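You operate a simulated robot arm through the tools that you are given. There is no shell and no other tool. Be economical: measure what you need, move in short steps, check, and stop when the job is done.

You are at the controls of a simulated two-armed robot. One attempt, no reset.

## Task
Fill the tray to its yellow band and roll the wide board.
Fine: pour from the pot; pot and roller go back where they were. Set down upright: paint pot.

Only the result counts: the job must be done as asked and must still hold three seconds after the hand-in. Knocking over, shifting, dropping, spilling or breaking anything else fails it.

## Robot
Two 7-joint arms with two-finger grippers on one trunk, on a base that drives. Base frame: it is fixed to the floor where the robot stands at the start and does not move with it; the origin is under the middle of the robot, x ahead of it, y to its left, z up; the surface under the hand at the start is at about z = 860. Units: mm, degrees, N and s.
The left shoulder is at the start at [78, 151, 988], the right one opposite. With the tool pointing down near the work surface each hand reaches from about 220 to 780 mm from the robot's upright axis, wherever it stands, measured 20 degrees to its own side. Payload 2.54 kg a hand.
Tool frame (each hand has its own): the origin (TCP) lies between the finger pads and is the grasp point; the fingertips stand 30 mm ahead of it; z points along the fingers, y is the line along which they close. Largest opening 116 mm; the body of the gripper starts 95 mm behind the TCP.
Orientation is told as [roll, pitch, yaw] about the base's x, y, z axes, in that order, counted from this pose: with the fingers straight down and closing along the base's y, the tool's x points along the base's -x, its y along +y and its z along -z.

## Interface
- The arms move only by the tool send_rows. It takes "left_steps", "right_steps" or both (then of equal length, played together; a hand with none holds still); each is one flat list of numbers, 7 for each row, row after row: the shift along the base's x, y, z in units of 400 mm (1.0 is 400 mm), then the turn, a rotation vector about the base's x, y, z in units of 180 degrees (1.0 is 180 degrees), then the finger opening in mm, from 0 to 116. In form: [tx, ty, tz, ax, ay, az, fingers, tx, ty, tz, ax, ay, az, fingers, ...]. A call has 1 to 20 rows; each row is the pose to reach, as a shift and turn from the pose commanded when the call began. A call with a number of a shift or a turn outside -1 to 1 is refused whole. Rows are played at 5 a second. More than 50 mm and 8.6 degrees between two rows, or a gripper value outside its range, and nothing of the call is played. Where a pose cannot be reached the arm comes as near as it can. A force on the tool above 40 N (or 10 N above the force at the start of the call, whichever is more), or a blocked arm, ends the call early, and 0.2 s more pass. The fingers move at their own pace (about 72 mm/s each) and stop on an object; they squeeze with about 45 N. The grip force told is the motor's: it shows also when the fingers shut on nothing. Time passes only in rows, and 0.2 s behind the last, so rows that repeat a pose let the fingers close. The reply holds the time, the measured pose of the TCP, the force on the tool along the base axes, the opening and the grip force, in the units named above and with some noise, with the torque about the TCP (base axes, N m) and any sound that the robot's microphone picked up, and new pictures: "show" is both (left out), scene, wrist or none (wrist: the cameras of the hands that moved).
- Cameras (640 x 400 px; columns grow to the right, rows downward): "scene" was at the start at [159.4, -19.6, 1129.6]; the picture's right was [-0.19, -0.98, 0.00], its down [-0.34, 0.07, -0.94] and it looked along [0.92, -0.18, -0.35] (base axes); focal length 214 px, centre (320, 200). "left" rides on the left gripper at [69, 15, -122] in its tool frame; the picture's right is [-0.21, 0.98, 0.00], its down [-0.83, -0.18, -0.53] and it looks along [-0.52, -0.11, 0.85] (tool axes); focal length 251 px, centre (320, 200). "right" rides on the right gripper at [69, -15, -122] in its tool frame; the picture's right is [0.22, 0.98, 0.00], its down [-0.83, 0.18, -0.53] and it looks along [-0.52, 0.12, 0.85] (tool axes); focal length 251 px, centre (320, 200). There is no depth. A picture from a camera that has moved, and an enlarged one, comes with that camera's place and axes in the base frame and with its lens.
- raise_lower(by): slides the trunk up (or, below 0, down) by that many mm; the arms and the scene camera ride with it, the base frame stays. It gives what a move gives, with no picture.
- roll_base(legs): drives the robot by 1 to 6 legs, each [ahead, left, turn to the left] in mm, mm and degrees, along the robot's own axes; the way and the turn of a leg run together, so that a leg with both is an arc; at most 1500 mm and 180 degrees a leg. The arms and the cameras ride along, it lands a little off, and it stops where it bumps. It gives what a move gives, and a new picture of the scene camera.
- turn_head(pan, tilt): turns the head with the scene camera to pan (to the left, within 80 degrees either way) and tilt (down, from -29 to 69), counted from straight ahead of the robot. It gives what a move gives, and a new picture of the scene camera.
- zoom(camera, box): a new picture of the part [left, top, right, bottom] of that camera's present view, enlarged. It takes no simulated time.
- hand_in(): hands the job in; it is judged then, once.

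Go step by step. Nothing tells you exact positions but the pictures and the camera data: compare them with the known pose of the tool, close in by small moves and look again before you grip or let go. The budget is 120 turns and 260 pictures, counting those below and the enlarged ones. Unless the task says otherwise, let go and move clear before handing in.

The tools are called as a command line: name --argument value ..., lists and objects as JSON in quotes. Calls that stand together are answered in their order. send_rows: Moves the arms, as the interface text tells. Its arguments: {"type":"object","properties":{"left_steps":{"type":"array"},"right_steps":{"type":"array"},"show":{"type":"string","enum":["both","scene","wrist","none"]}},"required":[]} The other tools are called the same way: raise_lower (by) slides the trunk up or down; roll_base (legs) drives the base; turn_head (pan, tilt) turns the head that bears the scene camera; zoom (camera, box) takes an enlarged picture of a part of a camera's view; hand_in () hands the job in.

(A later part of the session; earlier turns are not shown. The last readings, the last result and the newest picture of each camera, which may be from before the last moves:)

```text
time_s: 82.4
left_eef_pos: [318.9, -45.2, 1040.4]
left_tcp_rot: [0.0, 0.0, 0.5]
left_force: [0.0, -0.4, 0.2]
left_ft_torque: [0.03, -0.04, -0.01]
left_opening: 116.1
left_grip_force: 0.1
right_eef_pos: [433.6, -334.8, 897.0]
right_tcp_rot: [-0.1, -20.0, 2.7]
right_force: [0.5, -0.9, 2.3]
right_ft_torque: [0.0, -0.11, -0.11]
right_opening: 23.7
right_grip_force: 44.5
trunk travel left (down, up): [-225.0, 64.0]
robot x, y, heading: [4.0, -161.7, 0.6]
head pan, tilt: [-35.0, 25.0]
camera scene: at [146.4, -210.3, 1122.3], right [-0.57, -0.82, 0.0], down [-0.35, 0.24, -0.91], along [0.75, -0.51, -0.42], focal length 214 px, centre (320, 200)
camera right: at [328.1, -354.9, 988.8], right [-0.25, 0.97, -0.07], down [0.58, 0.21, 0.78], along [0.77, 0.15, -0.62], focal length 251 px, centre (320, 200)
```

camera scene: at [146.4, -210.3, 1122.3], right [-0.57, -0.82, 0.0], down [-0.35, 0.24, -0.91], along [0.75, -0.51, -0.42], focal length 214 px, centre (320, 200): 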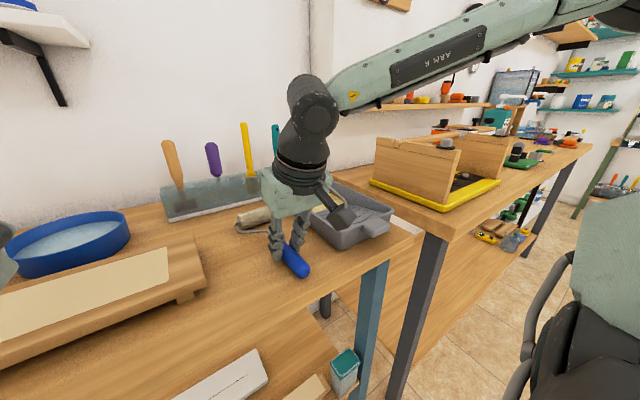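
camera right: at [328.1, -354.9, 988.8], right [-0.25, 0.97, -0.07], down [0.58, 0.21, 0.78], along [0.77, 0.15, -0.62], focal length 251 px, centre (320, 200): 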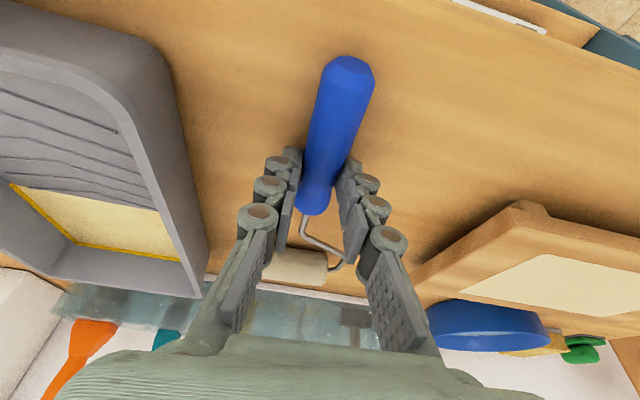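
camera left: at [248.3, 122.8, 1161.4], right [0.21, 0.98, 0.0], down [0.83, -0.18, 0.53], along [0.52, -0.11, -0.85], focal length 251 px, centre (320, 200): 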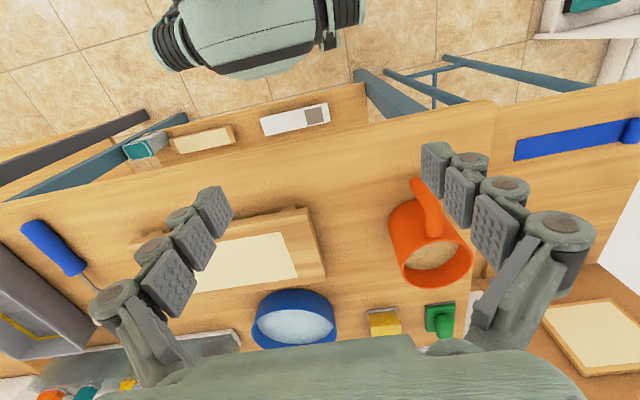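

Gripped. Lift gently and check whether the roller stays firm.

send_rows --right_steps '[0, 0, 0.02, 0, 0, 0, 10, 0, 0, 0.06, 0, 0, 0, 10, 0, 0, 0.12, 0, 0, 0, 10, 0, 0, 0.18, 0, 0, 0, 10, 0, 0, 0.24, 0, 0, 0, 10, 0, 0, 0.3, 0, 0, 0, 10, 0, 0, 0.3, 0, 0, 0, 10]'

zoom --camera "scene" --box '[200, 90, 400, 215]'

```text
time_s: 84.0
left_eef_pos: [319.6, -45.8, 1039.5]
left_tcp_rot: [0.0, 0.0, 0.5]
left_force: [-0.5, -0.4, 0.3]
left_ft_torque: [0.02, 0.01, 0.0]
left_opening: 115.8
left_grip_force: 0.1
right_eef_pos: [430.9, -334.2, 1017.6]
right_tcp_rot: [-0.1, -20.0, 2.7]
right_force: [0.2, -0.6, -0.9]
right_ft_torque: [-0.02, 0.03, 0.03]
right_opening: 23.7
right_grip_force: 44.7
trunk travel left (down, up): [-225.0, 64.0]
robot x, y, heading: [5.7, -158.9, 0.6]
head pan, tilt: [-35.0, 25.0]
camera scene: at [146.6, -210.3, 1122.3], right [-0.57, -0.82, 0.0], down [-0.35, 0.24, -0.91], along [0.75, -0.51, -0.42], focal length 214 px, centre (320, 200)
camera right: at [326.3, -353.6, 1109.1], right [-0.25, 0.97, -0.07], down [0.58, 0.21, 0.78], along [0.77, 0.15, -0.62], focal length 251 px, centre (320, 200)
```

scene: 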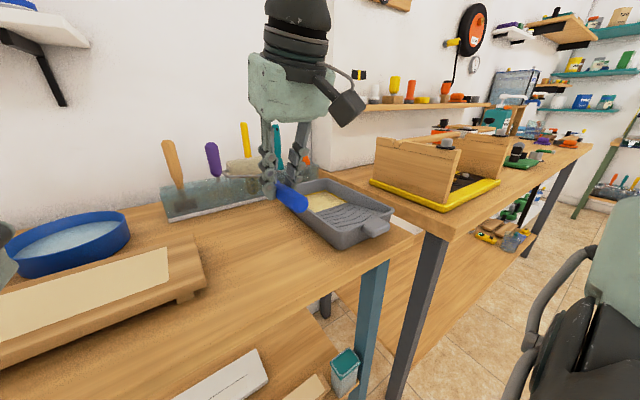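
right: 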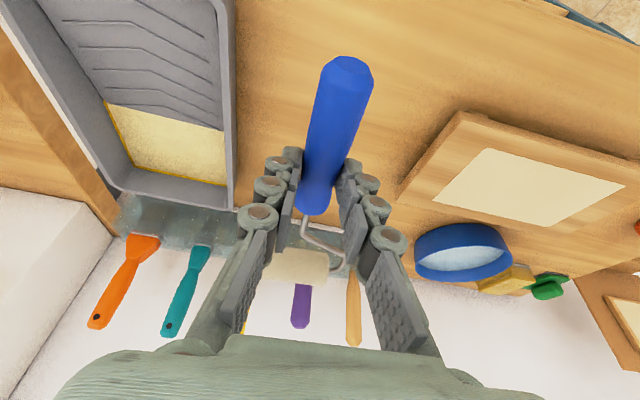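

```text
3.20 times, centred on (300, 152) of scene
camera zoom: at [146.6, -210.3, 1122.3], right [-0.57, -0.82, 0.0], down [-0.35, 0.24, -0.91], along [0.75, -0.51, -0.42], focal length 686 px, centre (384, 352)
```

zoom: 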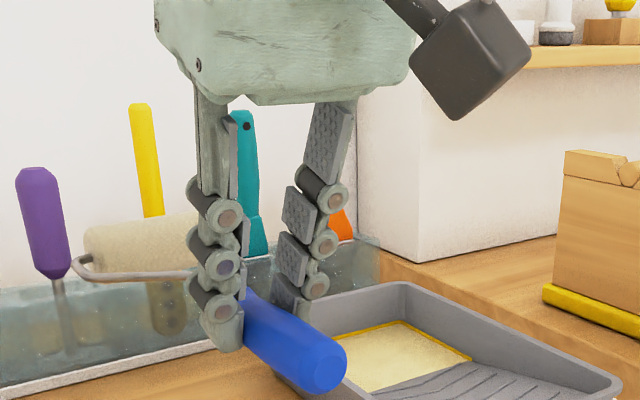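

The roller is held firmly. I'll level the hand so the roller head hangs lower, and move over the tray's paint well.

send_rows --right_steps '[0, -0.03, 0.04, 0, 0, 0, 10, 0, -0.12, 0.0435, -0.0005, 0.025, -0.003, 10, 0.02, -0.22, 0.0435, -0.001, 0.05, -0.006, 10, 0.04, -0.32, 0.0435, -0.0017, 0.08, -0.01, 10, 0.06, -0.4, 0.0435, -0.0026, 0.111, -0.015, 10, 0.0725, -0.4145, 0.0435, -0.0026, 0.111, -0.015, 10, 0.0725, -0.4145, 0.0435, -0.0026, 0.111, -0.015, 10]'

zoom --camera "right" --box '[200, 50, 450, 300]'

```text
time_s: 85.6
left_eef_pos: [320.0, -44.9, 1039.6]
left_tcp_rot: [-0.1, 0.0, 0.5]
left_force: [0.5, 0.3, 0.8]
left_ft_torque: [-0.01, 0.01, 0.01]
left_opening: 116.4
left_grip_force: 0.0
right_eef_pos: [462.8, -498.9, 1037.1]
right_tcp_rot: [-0.1, 0.0, 0.0]
right_force: [-0.5, 0.2, -0.6]
right_ft_torque: [-0.01, 0.01, 0.01]
right_opening: 23.7
right_grip_force: 44.6
trunk travel left (down, up): [-225.0, 64.0]
robot x, y, heading: [6.0, -155.7, 0.5]
head pan, tilt: [-35.0, 25.0]
camera scene: at [146.6, -210.3, 1122.3], right [-0.57, -0.82, 0.0], down [-0.35, 0.24, -0.91], along [0.75, -0.51, -0.42], focal length 214 px, centre (320, 200)
camera right: at [394.0, -514.4, 1159.4], right [-0.21, 0.98, 0.0], down [0.83, 0.18, 0.53], along [0.52, 0.11, -0.85], focal length 251 px, centre (320, 200)
```

scene: 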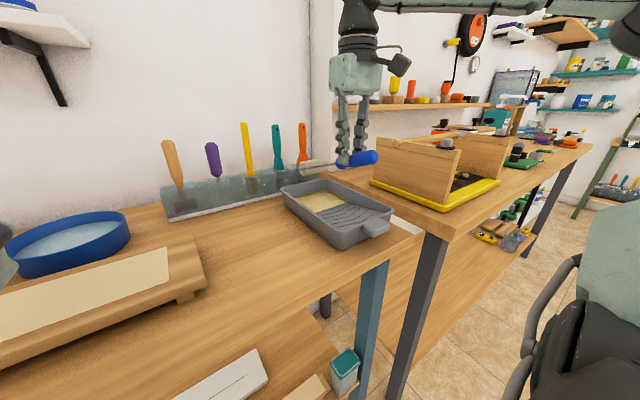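
right: 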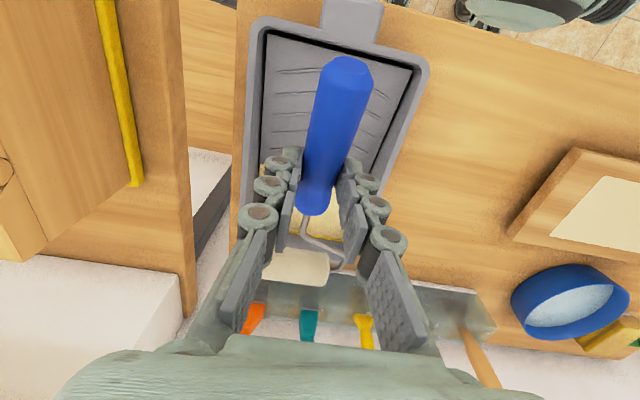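

```text
1.60 times, centred on (325, 175) of right
camera zoom: at [394.0, -514.4, 1159.4], right [-0.21, 0.98, 0.0], down [0.83, 0.18, 0.53], along [0.52, 0.11, -0.85], focal length 402 px, centre (312, 240)
```

zoom: 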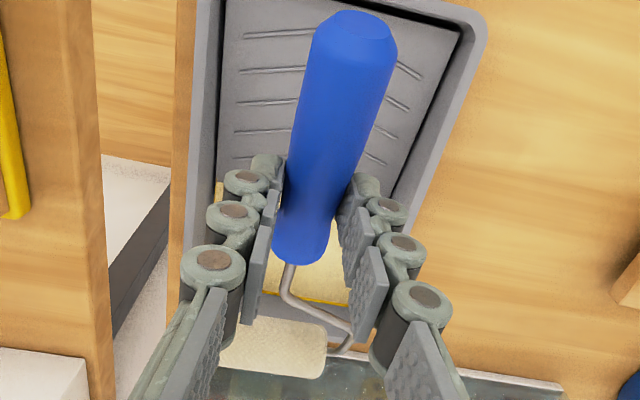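

Head is at about (598, -496). Shift 8 mm right and lower towards the paint, watching force.

send_rows --right_steps '[-0.01, -0.02, -0.06, 0, 0, 0, 10, -0.01, -0.02, -0.12, 0, 0, 0, 10, -0.01, -0.02, -0.16, 0, 0, 0, 10, -0.01, -0.02, -0.18, 0, 0, 0, 10, -0.01, -0.02, -0.18, 0, 0, 0, 10]'

zoom --camera "scene" --box '[265, 120, 405, 255]'

```text
time_s: 86.8
left_eef_pos: [318.9, -45.0, 1038.9]
left_tcp_rot: [-0.1, 0.0, 0.6]
left_force: [0.8, 0.7, 0.0]
left_ft_torque: [0.01, 0.03, 0.04]
left_opening: 116.0
left_grip_force: 0.0
right_eef_pos: [456.7, -508.3, 962.8]
right_tcp_rot: [-0.1, 0.2, -0.1]
right_force: [-0.4, -0.6, -0.7]
right_ft_torque: [0.01, 0.01, -0.02]
right_opening: 23.7
right_grip_force: 45.2
trunk travel left (down, up): [-225.0, 64.0]
robot x, y, heading: [6.9, -158.2, 0.4]
head pan, tilt: [-35.0, 25.0]
camera scene: at [146.6, -210.3, 1122.3], right [-0.57, -0.82, 0.0], down [-0.35, 0.24, -0.91], along [0.75, -0.51, -0.42], focal length 214 px, centre (320, 200)
camera right: at [388.1, -522.8, 1086.3], right [-0.21, 0.98, 0.0], down [0.83, 0.18, 0.53], along [0.52, 0.11, -0.85], focal length 251 px, centre (320, 200)
```

scene: 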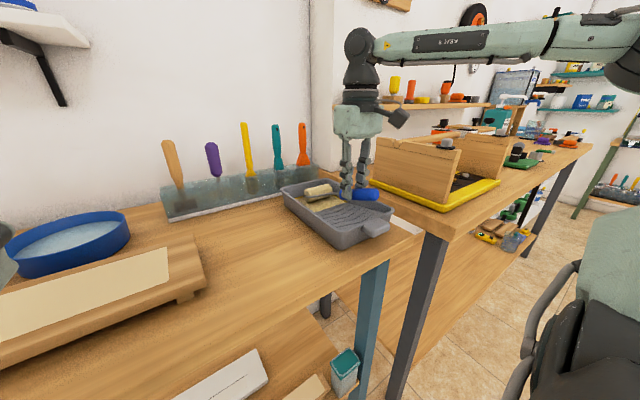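
right: 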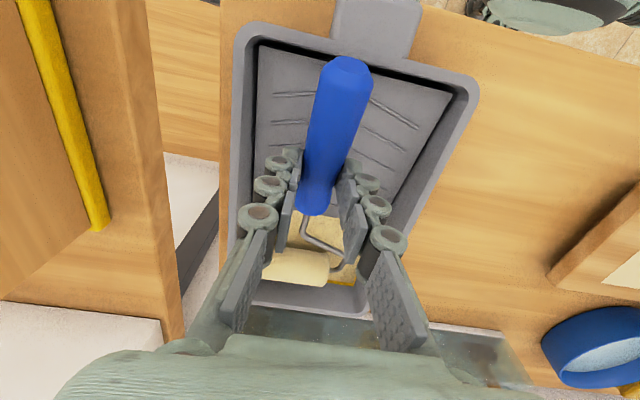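

```text
2.96 times, centred on (335, 188) of scene
camera zoom: at [146.6, -210.3, 1122.3], right [-0.57, -0.82, 0.0], down [-0.35, 0.24, -0.91], along [0.75, -0.51, -0.42], focal length 636 px, centre (276, 237)
```

zoom: 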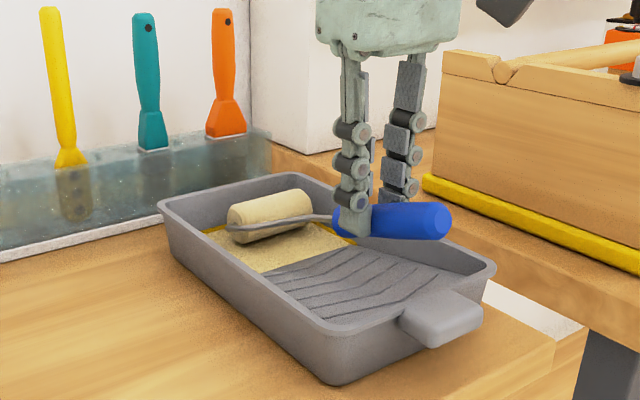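

The head is right at the paint surface. Lower a few mm more and roll slightly back and forth.

send_rows --right_steps '[0, 0, -0.01, 0, 0, 0, 10, 0, 0, -0.018, 0, 0, 0, 10, 0, 0, -0.018, 0, 0, 0, 10, -0.02, 0, -0.018, 0, 0, 0, 10, -0.04, 0, -0.018, 0, 0, 0, 10, -0.02, 0, -0.018, 0, 0, 0, 10, 0, 0, -0.018, 0, 0, 0, 10]'

zoom --camera "scene" --box '[265, 120, 405, 255]'

```text
time_s: 88.4
left_eef_pos: [318.9, -45.5, 1039.7]
left_tcp_rot: [0.1, 0.0, 0.6]
left_force: [-0.4, 0.1, -0.5]
left_ft_torque: [0.03, 0.02, 0.02]
left_opening: 116.0
left_grip_force: 0.0
right_eef_pos: [457.8, -507.6, 955.8]
right_tcp_rot: [0.1, 0.1, 0.0]
right_force: [-0.5, 0.2, -0.4]
right_ft_torque: [0.01, 0.02, 0.04]
right_opening: 23.9
right_grip_force: 45.0
trunk travel left (down, up): [-225.0, 64.0]
robot x, y, heading: [1.0, -155.6, 0.6]
head pan, tilt: [-35.0, 25.0]
camera scene: at [146.6, -210.3, 1122.3], right [-0.57, -0.82, 0.0], down [-0.35, 0.24, -0.91], along [0.75, -0.51, -0.42], focal length 214 px, centre (320, 200)
camera right: at [389.3, -522.5, 1078.9], right [-0.21, 0.98, 0.0], down [0.83, 0.18, 0.53], along [0.52, 0.11, -0.85], focal length 251 px, centre (320, 200)
```

scene: 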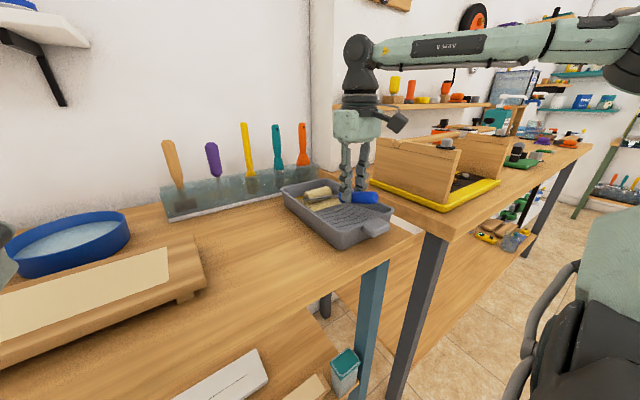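
right: 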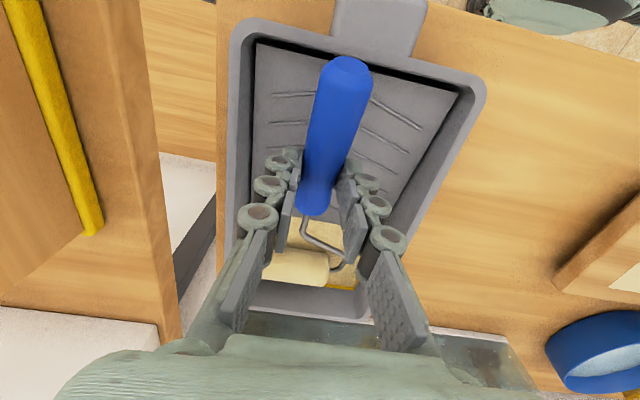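

```text
2.96 times, centred on (335, 188) of scene
camera zoom: at [146.6, -210.3, 1122.3], right [-0.57, -0.82, 0.0], down [-0.35, 0.24, -0.91], along [0.75, -0.51, -0.42], focal length 636 px, centre (276, 237)
```

zoom: 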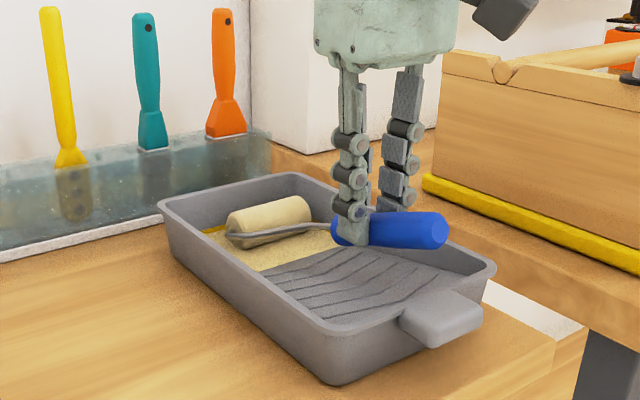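

send_rows --right_steps '[0, 0, -0.008, 0, 0, 0, 10, 0, 0, -0.013, 0, 0, 0, 10, -0.02, 0, -0.013, 0, 0, 0, 10, -0.05, 0, -0.013, 0, 0, 0, 10, -0.03, 0, -0.013, 0, 0, 0, 10, 0, 0, -0.013, 0, 0, 0, 10, -0.03, 0, -0.013, 0, 0, 0, 10, -0.05, 0, -0.013, 0, 0, 0, 10, 0, 0, -0.013, 0, 0, 0, 10]' --show "none"

zoom --camera "scene" --box '[280, 165, 360, 225]'

```text
time_s: 90.4
left_eef_pos: [319.2, -44.9, 1039.0]
left_tcp_rot: [0.0, 0.0, 0.6]
left_force: [0.6, -1.0, -0.6]
left_ft_torque: [-0.03, 0.0, 0.01]
left_opening: 116.0
left_grip_force: 0.1
right_eef_pos: [457.8, -507.2, 950.4]
right_tcp_rot: [-0.1, -0.1, -0.2]
right_force: [0.2, 0.0, 0.1]
right_ft_torque: [0.0, -0.14, -0.06]
right_opening: 23.8
right_grip_force: 45.0
trunk travel left (down, up): [-225.0, 64.0]
robot x, y, heading: [2.5, -156.8, 0.5]
head pan, tilt: [-35.0, 25.0]
```

```text
6.67 times, centred on (320, 195) of scene
camera zoom: at [146.7, -210.2, 1122.3], right [-0.57, -0.82, 0.0], down [-0.35, 0.24, -0.91], along [0.75, -0.51, -0.42], focal length 1430 px, centre (320, 233)
```

zoom: 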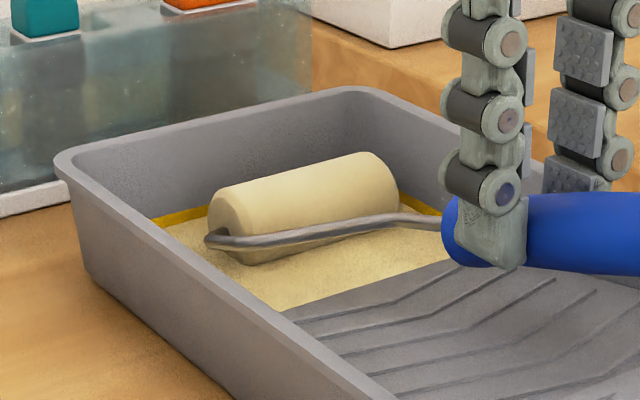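

Slight contact torque: the head touches the tray floor in paint. Lift and inspect coating and level.

send_rows --right_steps '[0, 0, 0.04, 0, 0, 0, 10, 0, 0, 0.1, 0, 0, 0, 10, -0.02, 0, 0.18, 0, 0, 0, 10, -0.02, 0, 0.24, 0, 0, 0, 10, -0.02, 0, 0.24, 0, 0, 0, 10]' --show "none"

zoom --camera "scene" --box '[270, 140, 390, 230]'

zoom --camera "right" --box '[230, 180, 390, 320]'

```text
time_s: 91.6
left_eef_pos: [319.6, -45.5, 1039.5]
left_tcp_rot: [0.0, 0.1, 0.6]
left_force: [0.4, -0.6, -0.6]
left_ft_torque: [0.0, 0.03, 0.02]
left_opening: 116.2
left_grip_force: 0.0
right_eef_pos: [448.6, -508.6, 1044.4]
right_tcp_rot: [-0.1, 0.1, 0.0]
right_force: [-0.3, 0.0, -0.9]
right_ft_torque: [0.0, 0.0, -0.02]
right_opening: 23.8
right_grip_force: 44.9
trunk travel left (down, up): [-225.0, 64.0]
robot x, y, heading: [0.8, -157.7, 0.7]
head pan, tilt: [-35.0, 25.0]
```

```text
4.44 times, centred on (330, 185) of scene
camera zoom: at [146.6, -210.3, 1122.3], right [-0.57, -0.82, 0.0], down [-0.35, 0.24, -0.91], along [0.75, -0.51, -0.42], focal length 953 px, centre (276, 267)
```

zoom: 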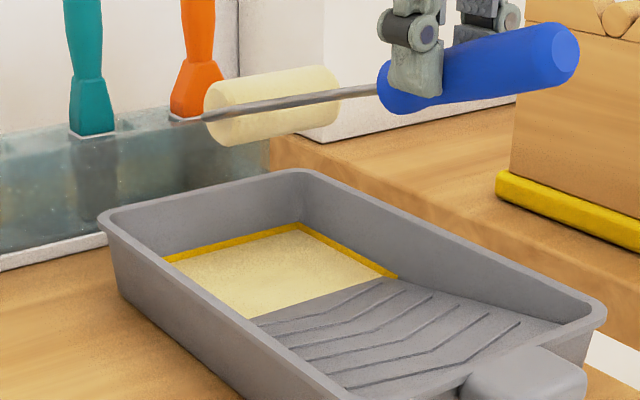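

```text
2.86 times, centred on (310, 250) of right
camera zoom: at [380.5, -522.6, 1169.1], right [-0.21, 0.98, 0.0], down [0.83, 0.18, 0.53], along [0.52, 0.11, -0.85], focal length 718 px, centre (349, 57)
```

zoom: 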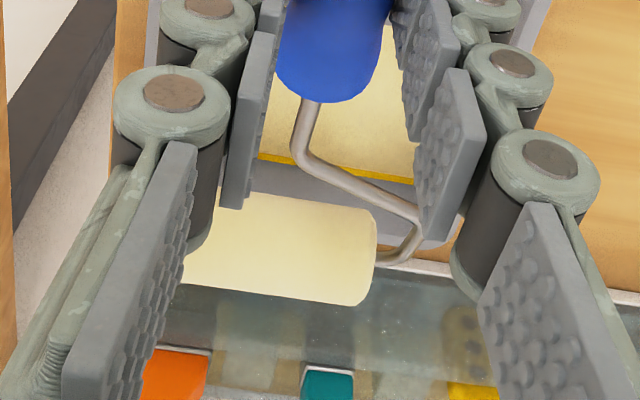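

The roller is coated and the level is still in the band. I'll wait over the tray a moment to see whether it drips.

send_rows --right_steps '[0, 0, 0, 0, 0, 0, 10, 0, 0, 0, 0, 0, 0, 10, 0, 0, 0, 0, 0, 0, 10, 0, 0, 0, 0, 0, 0, 10, 0, 0, 0, 0, 0, 0, 10, 0, 0, 0, 0, 0, 0, 10]' --show "none"

zoom --camera "scene" --box '[270, 140, 390, 230]'

zoom --camera "scene" --box '[0, 200, 240, 370]'

```text
time_s: 93.0
left_eef_pos: [320.1, -45.8, 1038.5]
left_tcp_rot: [0.0, 0.0, 0.7]
left_force: [0.1, -0.2, 0.1]
left_ft_torque: [-0.04, 0.0, 0.0]
left_opening: 115.9
left_grip_force: 0.0
right_eef_pos: [449.4, -507.7, 1046.0]
right_tcp_rot: [0.0, -0.1, -0.1]
right_force: [-0.2, 0.0, 0.1]
right_ft_torque: [-0.01, 0.02, 0.02]
right_opening: 23.8
right_grip_force: 45.0
trunk travel left (down, up): [-225.0, 64.0]
robot x, y, heading: [0.4, -156.6, 0.4]
head pan, tilt: [-35.0, 25.0]
```

```text
4.44 times, centred on (330, 185) of scene
camera zoom: at [146.6, -210.3, 1122.3], right [-0.57, -0.82, 0.0], down [-0.35, 0.24, -0.91], along [0.75, -0.51, -0.42], focal length 953 px, centre (276, 267)
```

zoom: 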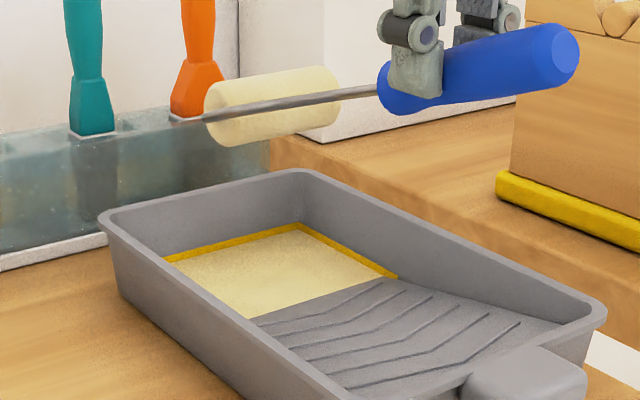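

```text
2.35 times, centred on (120, 285) of scene
camera zoom: at [146.6, -210.3, 1122.3], right [-0.57, -0.82, 0.0], down [-0.35, 0.24, -0.91], along [0.75, -0.51, -0.42], focal length 505 px, centre (791, 0)
```

zoom: 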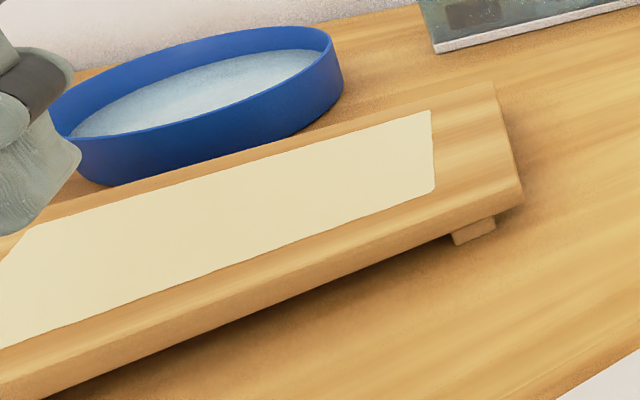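

No drips. Now drive left to the board, with the left hand moved further aside.

roll_base --legs '[[0, 205, 0]]'

turn_head --pan -15 --tilt 40

send_rows --left_steps '[-0.03, 0.08, 0, 0, 0, 0, 60, -0.06, 0.18, 0, 0, 0, 0, 60, -0.08, 0.28, 0, 0, 0, 0, 60]' --show "scene"

```text
time_s: 95.6
left_eef_pos: [318.9, 155.0, 1038.8]
left_tcp_rot: [-0.1, 0.1, 0.1]
left_force: [-0.2, -0.2, 0.1]
left_ft_torque: [-0.03, -0.03, -0.01]
left_opening: 116.1
left_grip_force: 0.1
right_eef_pos: [445.4, -309.1, 1046.5]
right_tcp_rot: [-0.1, 0.0, -0.4]
right_force: [-0.3, -0.8, -0.6]
right_ft_torque: [-0.02, 0.0, 0.01]
right_opening: 23.9
right_grip_force: 45.0
trunk travel left (down, up): [-225.0, 64.0]
robot x, y, heading: [4.1, 43.6, 0.1]
head pan, tilt: [-35.0, 25.0]
camera scene: at [144.9, -8.3, 1122.3], right [-0.57, -0.82, 0.0], down [-0.35, 0.24, -0.91], along [0.74, -0.52, -0.42], focal length 214 px, centre (320, 200)
```

scene: 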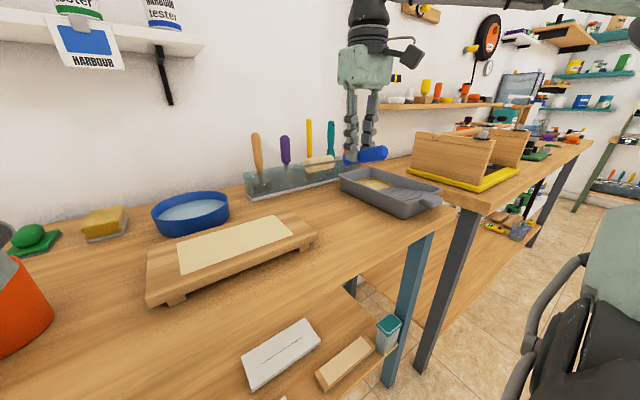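

```text
time_s: 96.4
left_eef_pos: [319.1, 156.0, 1038.3]
left_tcp_rot: [0.0, 0.0, 0.1]
left_force: [0.0, 0.2, 0.2]
left_ft_torque: [-0.02, 0.02, 0.02]
left_opening: 115.9
left_grip_force: 0.0
right_eef_pos: [445.1, -308.8, 1046.4]
right_tcp_rot: [-0.2, -0.1, -0.5]
right_force: [0.3, -0.4, -1.3]
right_ft_torque: [0.01, 0.0, -0.02]
right_opening: 23.6
right_grip_force: 45.2
trunk travel left (down, up): [-225.0, 64.0]
robot x, y, heading: [0.4, 42.7, -0.1]
head pan, tilt: [-15.0, 40.0]
camera scene: at [151.5, 22.3, 1099.0], right [-0.26, -0.97, 0.0], down [-0.62, 0.17, -0.77], along [0.74, -0.2, -0.64], focal length 214 px, centre (320, 200)
```

scene: 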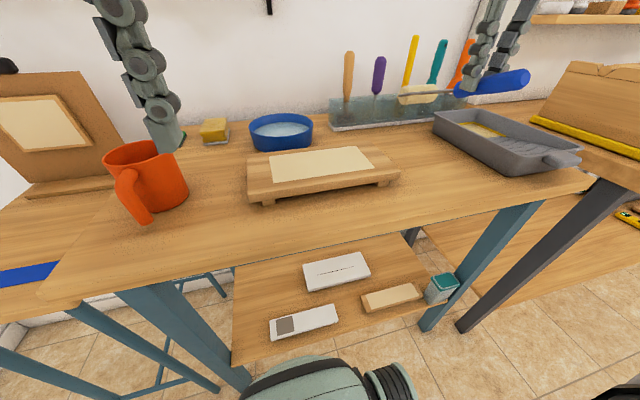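

```text
time_s: 97.2
left_eef_pos: [285.5, 269.0, 1040.1]
left_tcp_rot: [0.0, 0.0, 0.1]
left_force: [-0.5, 0.1, -0.3]
left_ft_torque: [0.03, 0.02, 0.0]
left_opening: 60.1
left_grip_force: 0.0
right_eef_pos: [445.0, -308.2, 1045.5]
right_tcp_rot: [-0.1, -0.1, -0.5]
right_force: [0.2, -0.2, -0.8]
right_ft_torque: [-0.02, 0.0, 0.01]
right_opening: 23.8
right_grip_force: 45.4
trunk travel left (down, up): [-225.0, 64.0]
robot x, y, heading: [0.1, 46.4, 0.0]
head pan, tilt: [-15.0, 40.0]
camera scene: at [151.1, 22.8, 1099.1], right [-0.26, -0.97, 0.0], down [-0.62, 0.16, -0.77], along [0.74, -0.2, -0.64], focal length 214 px, centre (320, 200)
```

scene: 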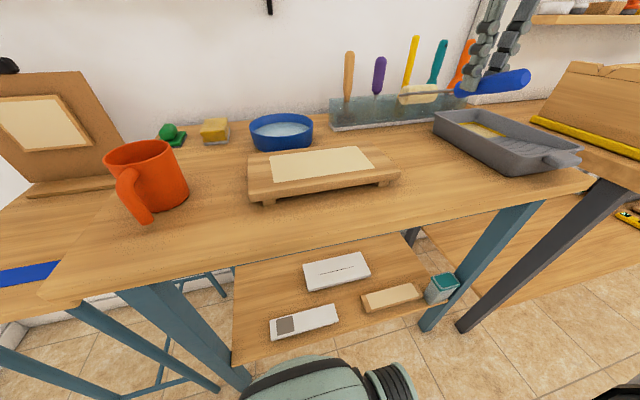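

I'll bring the roller near the board and measure the panel with the wrist camera.

send_rows --right_steps '[-0.05, 0.08, 0, 0, 0, 0, 10, -0.1, 0.18, 0, 0, 0, 0, 10, -0.15, 0.28, 0, 0, 0, 0.001, 10, -0.2, 0.36, 0, 0, 0, 0.003, 10, -0.2, 0.36, 0, 0, 0, 0.003, 10]'

zoom --camera "right" --box '[200, 100, 560, 325]'

```text
time_s: 98.4
left_eef_pos: [286.3, 267.7, 1040.2]
left_tcp_rot: [-0.1, 0.0, 0.0]
left_force: [-0.2, 0.1, 0.1]
left_ft_torque: [-0.01, 0.0, -0.02]
left_opening: 60.1
left_grip_force: 0.1
right_eef_pos: [367.7, -163.3, 1043.2]
right_tcp_rot: [0.0, 0.0, 0.0]
right_force: [0.5, 0.4, -1.2]
right_ft_torque: [-0.01, 0.03, 0.02]
right_opening: 23.6
right_grip_force: 44.7
trunk travel left (down, up): [-225.0, 64.0]
robot x, y, heading: [-0.3, 44.2, 0.0]
head pan, tilt: [-15.0, 40.0]
camera scene: at [151.5, 22.3, 1099.0], right [-0.26, -0.97, 0.0], down [-0.62, 0.17, -0.77], along [0.74, -0.2, -0.64], focal length 214 px, centre (320, 200)
camera right: at [298.4, -178.2, 1166.6], right [-0.22, 0.98, 0.0], down [0.83, 0.18, 0.53], along [0.52, 0.11, -0.85], focal length 251 px, centre (320, 200)
```

scene: 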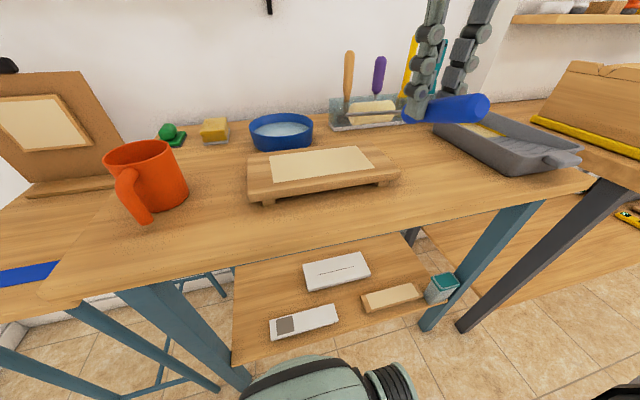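
right: 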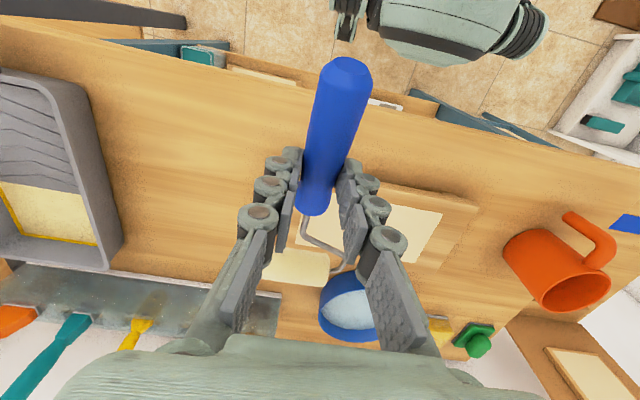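

```text
1.78 times, centred on (380, 212) of right
camera zoom: at [298.4, -178.2, 1166.6], right [-0.22, 0.98, 0.0], down [0.83, 0.18, 0.53], along [0.52, 0.11, -0.85], focal length 447 px, centre (213, 178)
```

zoom: 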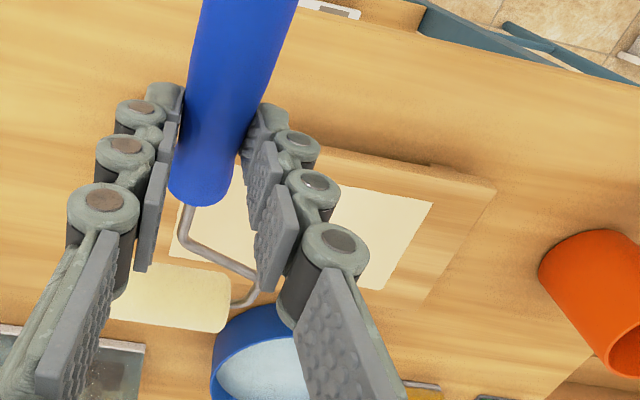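

The panel works out at x 454–548, y -159 to 26, surface z about 889. I'll place the roller above its near right part and come down to light contact.

send_rows --right_steps '[-0.05, 0.05, -0.04, 0, 0, 0, 10, -0.105, 0.108, -0.09, 0, 0, 0, 10, -0.105, 0.108, -0.13, 0, 0, 0, 10, -0.105, 0.108, -0.15, 0, 0, 0, 10, -0.105, 0.108, -0.15, 0, 0, 0, 10]'

zoom --camera "scene" --box '[230, 90, 430, 215]'

```text
time_s: 99.6
left_eef_pos: [287.5, 267.2, 1040.1]
left_tcp_rot: [0.0, 0.0, 0.1]
left_force: [0.7, 0.0, -0.5]
left_ft_torque: [0.01, -0.03, 0.0]
left_opening: 60.0
left_grip_force: 0.0
right_eef_pos: [323.7, -121.4, 982.6]
right_tcp_rot: [-0.1, 0.0, 0.1]
right_force: [-0.6, -0.3, -0.5]
right_ft_torque: [-0.01, 0.01, -0.01]
right_opening: 23.7
right_grip_force: 45.0
trunk travel left (down, up): [-225.0, 64.0]
robot x, y, heading: [-1.1, 47.4, 0.2]
head pan, tilt: [-15.0, 40.0]
camera scene: at [151.5, 22.4, 1099.0], right [-0.26, -0.97, 0.0], down [-0.62, 0.17, -0.77], along [0.74, -0.2, -0.64], focal length 214 px, centre (320, 200)
camera right: at [255.3, -136.6, 1106.0], right [-0.22, 0.98, 0.0], down [0.83, 0.18, 0.53], along [0.52, 0.11, -0.85], focal length 251 px, centre (320, 200)
```

scene: 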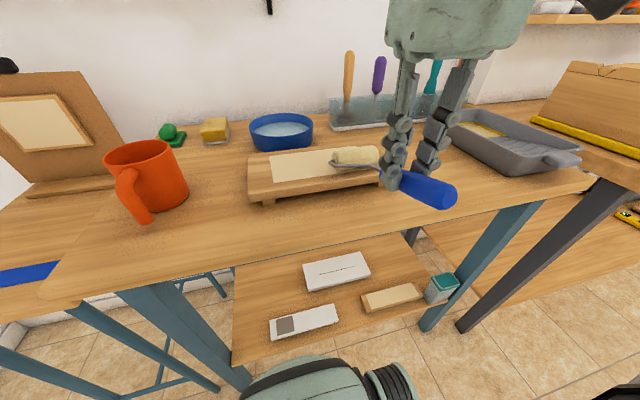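
right: 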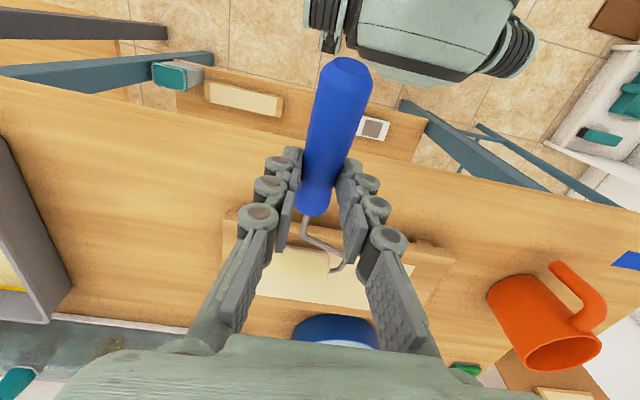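

```text
3.20 times, centred on (330, 152) of scene
camera zoom: at [151.5, 22.4, 1099.0], right [-0.26, -0.97, 0.0], down [-0.62, 0.17, -0.77], along [0.74, -0.2, -0.64], focal length 686 px, centre (288, 352)
```

zoom: 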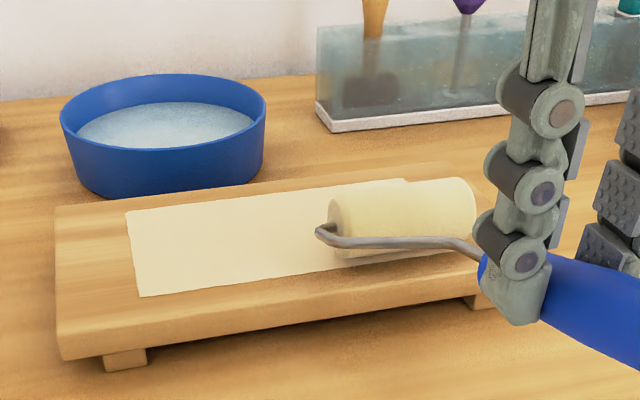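

send_rows --right_steps '[0, 0.008, -0.005, 0, 0, 0, 10, 0, 0.008, -0.01, 0, 0, 0, 10, 0, 0.008, -0.014, 0, 0, 0, 10, 0, 0.008, -0.014, 0, 0, 0, 10]' --show "none"

zoom --camera "scene" --box '[280, 120, 400, 195]'

```text
time_s: 100.6
left_eef_pos: [287.6, 268.2, 1039.8]
left_tcp_rot: [0.0, 0.0, 0.1]
left_force: [-0.5, -0.6, 1.1]
left_ft_torque: [-0.02, -0.01, 0.0]
left_opening: 60.1
left_grip_force: 0.0
right_eef_pos: [323.4, -117.0, 979.5]
right_tcp_rot: [0.1, -0.1, 0.1]
right_force: [-0.4, 0.4, -1.0]
right_ft_torque: [-0.02, -0.04, 0.01]
right_opening: 24.1
right_grip_force: 44.7
trunk travel left (down, up): [-225.0, 64.0]
robot x, y, heading: [5.7, 45.1, 0.1]
head pan, tilt: [-15.0, 40.0]
```

```text
5.33 times, centred on (340, 158) of scene
camera zoom: at [151.5, 22.4, 1099.0], right [-0.26, -0.97, 0.0], down [-0.62, 0.17, -0.77], along [0.74, -0.2, -0.64], focal length 1144 px, centre (213, 427)
```

zoom: 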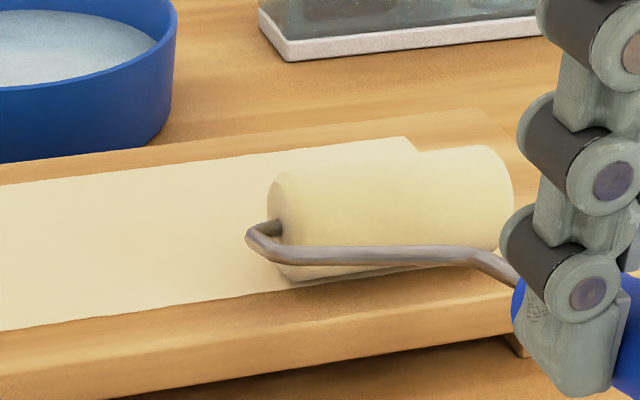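

send_rows --right_steps '[0, 0, -0.004, 0, 0, 0, 10, 0, 0, -0.008, 0, 0, 0, 10, 0, 0, -0.008, 0, 0, 0, 10, 0, 0, -0.008, 0, 0, 0, 10]' --show "none"

zoom --camera "scene" --box '[280, 120, 400, 195]'

```text
time_s: 101.6
left_eef_pos: [285.9, 267.7, 1039.8]
left_tcp_rot: [0.0, 0.0, 0.1]
left_force: [-0.1, -0.1, 0.1]
left_ft_torque: [0.01, 0.03, 0.03]
left_opening: 60.0
left_grip_force: 0.1
right_eef_pos: [324.3, -117.8, 976.5]
right_tcp_rot: [0.0, -0.2, 0.1]
right_force: [1.0, -1.5, 9.0]
right_ft_torque: [-0.09, -1.41, -0.17]
right_opening: 24.0
right_grip_force: 44.9
trunk travel left (down, up): [-225.0, 64.0]
robot x, y, heading: [4.6, 45.0, 0.2]
head pan, tilt: [-15.0, 40.0]
```

```text
5.33 times, centred on (340, 158) of scene
camera zoom: at [150.9, 22.5, 1099.2], right [-0.26, -0.97, 0.0], down [-0.62, 0.16, -0.77], along [0.74, -0.2, -0.64], focal length 1144 px, centre (213, 427)
```

zoom: 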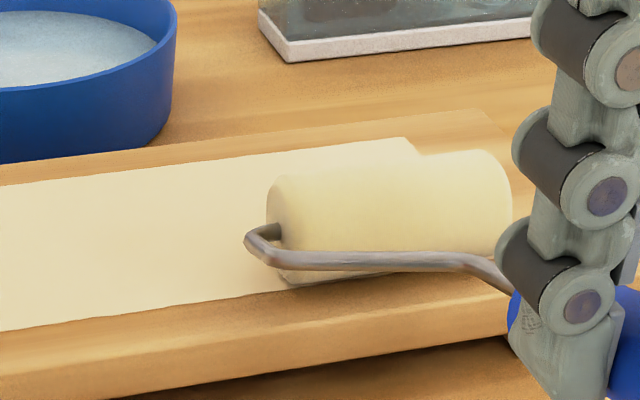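

Contact found (9 N). Ease up slightly and roll forward the first pass.

send_rows --right_steps '[0, 0, 0.0035, 0, 0, 0, 10, 0.04, 0, 0.0035, 0, 0, 0, 10, 0.08, 0, 0.0035, 0, 0, 0, 10, 0.12, 0, 0.0035, 0, 0, 0, 10, 0.16, 0, 0.0035, 0, 0, 0, 10, 0.2, 0, 0.0035, 0, 0, 0, 10, 0.225, 0, 0.0035, 0, 0, 0, 10]' --show "wrist"

zoom --camera "scene" --box '[260, 105, 420, 205]'

```text
time_s: 103.2
left_eef_pos: [286.1, 266.2, 1040.4]
left_tcp_rot: [0.1, 0.0, 0.2]
left_force: [0.4, 0.2, 0.0]
left_ft_torque: [0.0, 0.02, -0.01]
left_opening: 59.8
left_grip_force: 0.1
right_eef_pos: [413.1, -115.1, 977.6]
right_tcp_rot: [0.2, 0.0, 0.1]
right_force: [-0.6, -0.8, -0.8]
right_ft_torque: [-0.02, 0.04, -0.03]
right_opening: 23.9
right_grip_force: 44.9
trunk travel left (down, up): [-225.0, 64.0]
robot x, y, heading: [-0.4, 48.4, 0.1]
head pan, tilt: [-15.0, 40.0]
camera right: at [344.2, -131.0, 1101.7], right [-0.22, 0.98, 0.0], down [0.83, 0.18, 0.53], along [0.52, 0.11, -0.85], focal length 251 px, centre (320, 200)
```

right: 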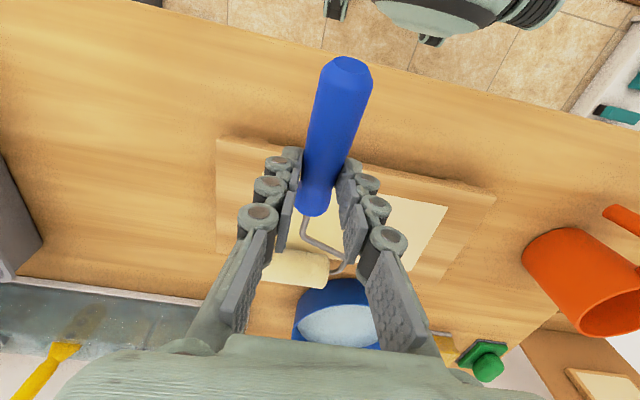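

```text
4.00 times, centred on (340, 155) of scene
camera zoom: at [151.6, 22.5, 1098.9], right [-0.26, -0.97, 0.0], down [-0.62, 0.16, -0.77], along [0.74, -0.2, -0.64], focal length 858 px, centre (240, 380)
```

zoom: 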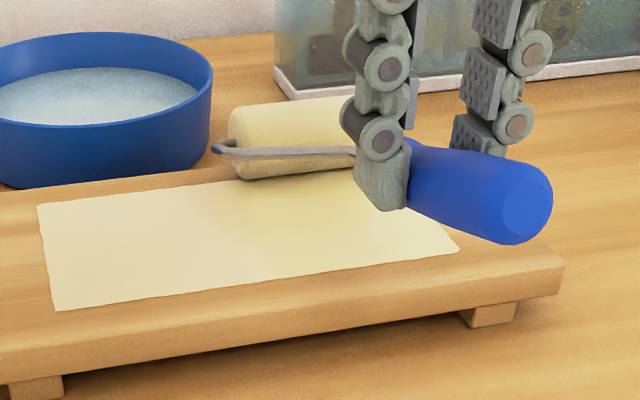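

Contact got lost towards the far edge. Lower 1.2 mm and roll back, checking force.

send_rows --right_steps '[0, 0, -0.003, 0, 0, 0, 10, -0.025, 0, -0.003, 0, 0, 0, 10]' --show "none"

zoom --camera "scene" --box '[260, 105, 420, 205]'

```text
time_s: 103.8
left_eef_pos: [286.8, 268.2, 1040.3]
left_tcp_rot: [0.0, -0.1, 0.1]
left_force: [0.5, -1.0, -0.5]
left_ft_torque: [0.01, 0.0, -0.02]
left_opening: 60.2
left_grip_force: 0.0
right_eef_pos: [403.8, -116.0, 976.6]
right_tcp_rot: [-0.1, 0.1, 0.2]
right_force: [0.5, -0.5, 0.9]
right_ft_torque: [-0.01, -0.22, -0.08]
right_opening: 23.5
right_grip_force: 44.6
trunk travel left (down, up): [-225.0, 64.0]
robot x, y, heading: [1.5, 47.0, 0.2]
head pan, tilt: [-15.0, 40.0]
```

```text
4.00 times, centred on (340, 155) of scene
camera zoom: at [151.3, 22.4, 1099.1], right [-0.26, -0.97, 0.0], down [-0.62, 0.17, -0.77], along [0.74, -0.2, -0.64], focal length 858 px, centre (240, 380)
```

zoom: 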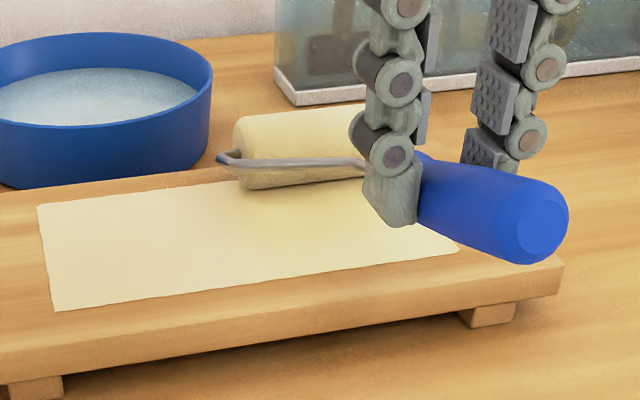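

send_rows --right_steps '[0, 0, -0.0015, 0, 0, 0, 10, 0.025, 0, -0.0015, 0, 0, 0, 10, -0.01, 0, -0.0015, 0, 0, 0, 10, -0.05, 0, -0.0015, 0, 0, 0, 10, -0.09, 0, -0.001, 0, 0, 0, 10, -0.13, 0, -0.0005, 0, 0, 0, 10, -0.17, 0, 0, 0, 0, 0, 10, -0.2, 0, 0, 0, 0, 0, 10]' --show "none"

zoom --camera "scene" --box '[260, 105, 420, 205]'

```text
time_s: 105.6
left_eef_pos: [286.6, 267.7, 1040.2]
left_tcp_rot: [0.0, 0.0, 0.1]
left_force: [1.0, 0.3, 0.3]
left_ft_torque: [0.02, 0.01, -0.03]
left_opening: 60.0
left_grip_force: 0.1
right_eef_pos: [322.6, -119.1, 977.0]
right_tcp_rot: [-0.1, 0.0, 0.0]
right_force: [0.4, 0.6, 1.4]
right_ft_torque: [0.09, -0.26, 0.01]
right_opening: 23.7
right_grip_force: 45.7
trunk travel left (down, up): [-225.0, 64.0]
robot x, y, heading: [0.6, 47.3, 0.5]
head pan, tilt: [-15.0, 40.0]
```

```text
4.00 times, centred on (340, 155) of scene
camera zoom: at [151.3, 22.5, 1099.0], right [-0.26, -0.97, 0.0], down [-0.62, 0.17, -0.77], along [0.74, -0.2, -0.64], focal length 858 px, centre (240, 380)
```

zoom: 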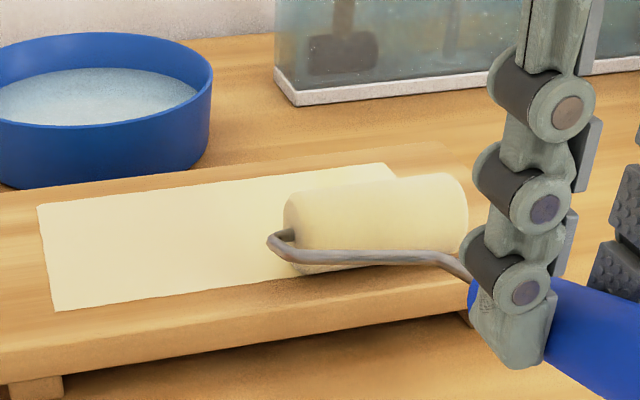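

First lane seems coated. Lift, shift to the middle lane and roll forth and back.

send_rows --right_steps '[0, 0, 0.015, 0, 0, 0, 10, 0, 0.07, 0.015, 0, 0, 0, 10, 0, 0.13, 0.015, 0, 0, 0, 10, 0, 0.13, 0.003, 0, 0, 0, 10, 0, 0.13, 0, 0, 0, 0, 10, 0.04, 0.13, 0, 0, 0, 0, 10, 0.08, 0.13, -0.0005, 0, 0, 0, 10, 0.12, 0.13, -0.001, 0, 0, 0, 10, 0.16, 0.13, -0.0015, 0, 0, 0, 10, 0.2, 0.13, -0.0015, 0, 0, 0, 10, 0.225, 0.13, -0.0015, 0, 0, 0, 10]' --show "none"

zoom --camera "scene" --box '[240, 105, 400, 205]'

```text
time_s: 108.0
left_eef_pos: [286.8, 268.7, 1039.4]
left_tcp_rot: [0.1, 0.0, 0.1]
left_force: [1.5, 0.9, -0.3]
left_ft_torque: [-0.02, 0.05, -0.01]
left_opening: 60.0
left_grip_force: 0.1
right_eef_pos: [411.5, -66.1, 976.6]
right_tcp_rot: [-0.1, 0.0, 0.1]
right_force: [-0.4, 1.1, 1.7]
right_ft_torque: [0.14, -0.32, 0.16]
right_opening: 23.8
right_grip_force: 44.9
trunk travel left (down, up): [-225.0, 64.0]
robot x, y, heading: [1.7, 45.2, -0.2]
head pan, tilt: [-15.0, 40.0]
```

```text
4.00 times, centred on (320, 155) of scene
camera zoom: at [151.3, 22.7, 1099.0], right [-0.26, -0.97, 0.0], down [-0.62, 0.16, -0.77], along [0.74, -0.2, -0.64], focal length 858 px, centre (320, 380)
```

zoom: 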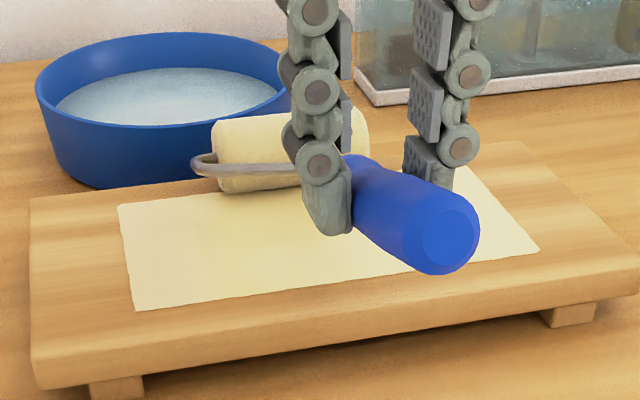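

The bowl is beyond the far edge with about 25 mm clearance; I'll keep the far limit. Roll back, then the left lane forward.

send_rows --right_steps '[-0.03, 0, 0, 0, 0, 0, 10, -0.07, 0, 0, 0, 0, 0, 10, -0.11, 0, 0.0005, 0, 0, 0, 10, -0.15, 0, 0.001, 0, 0, 0, 10, -0.19, 0, 0.0015, 0, 0, 0, 10, -0.225, 0, 0.0015, 0, 0, 0, 10, -0.225, 0, 0.0165, 0, 0, 0, 10, -0.225, 0.07, 0.0165, 0, 0, 0, 10, -0.225, 0.13, 0.0165, 0, 0, 0, 10, -0.225, 0.13, 0.005, 0, 0, 0, 10, -0.225, 0.13, 0.0015, 0, 0, 0, 10, -0.19, 0.13, 0.0015, 0, 0, 0, 10, -0.15, 0.13, 0.001, 0, 0, 0, 10, -0.11, 0.13, 0.0005, 0, 0, 0, 10, -0.07, 0.13, 0, 0, 0, 0, 10, -0.03, 0.13, 0, 0, 0, 0, 10, -0.005, 0.13, 0, 0, 0, 0, 10]' --show "none"

zoom --camera "scene" --box '[240, 105, 400, 205]'

```text
time_s: 111.6
left_eef_pos: [285.8, 267.0, 1039.5]
left_tcp_rot: [0.0, 0.0, 0.2]
left_force: [0.3, 0.3, -0.1]
left_ft_torque: [0.02, 0.02, 0.01]
left_opening: 60.1
left_grip_force: 0.1
right_eef_pos: [414.7, -19.3, 977.4]
right_tcp_rot: [0.0, 0.1, -0.1]
right_force: [-0.3, 0.3, 0.1]
right_ft_torque: [-0.01, 0.01, 0.03]
right_opening: 23.8
right_grip_force: 44.8
right hand out of reach, approached as far as the arm can: row 17
trunk travel left (down, up): [-225.0, 64.0]
robot x, y, heading: [5.9, 47.1, 0.1]
head pan, tilt: [-15.0, 40.0]
```

```text
4.00 times, centred on (320, 155) of scene
camera zoom: at [151.4, 22.4, 1099.0], right [-0.26, -0.97, 0.0], down [-0.62, 0.17, -0.77], along [0.74, -0.2, -0.64], focal length 858 px, centre (320, 380)
```

zoom: 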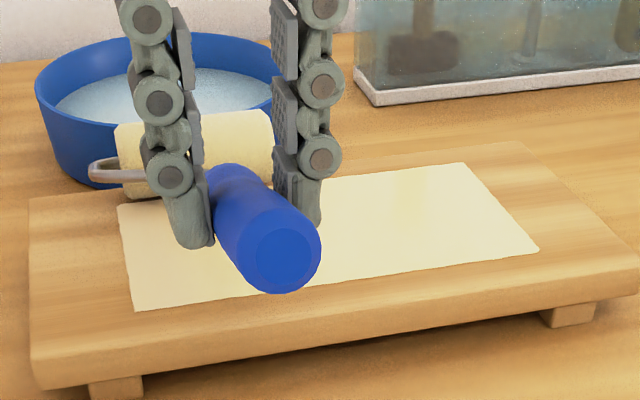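

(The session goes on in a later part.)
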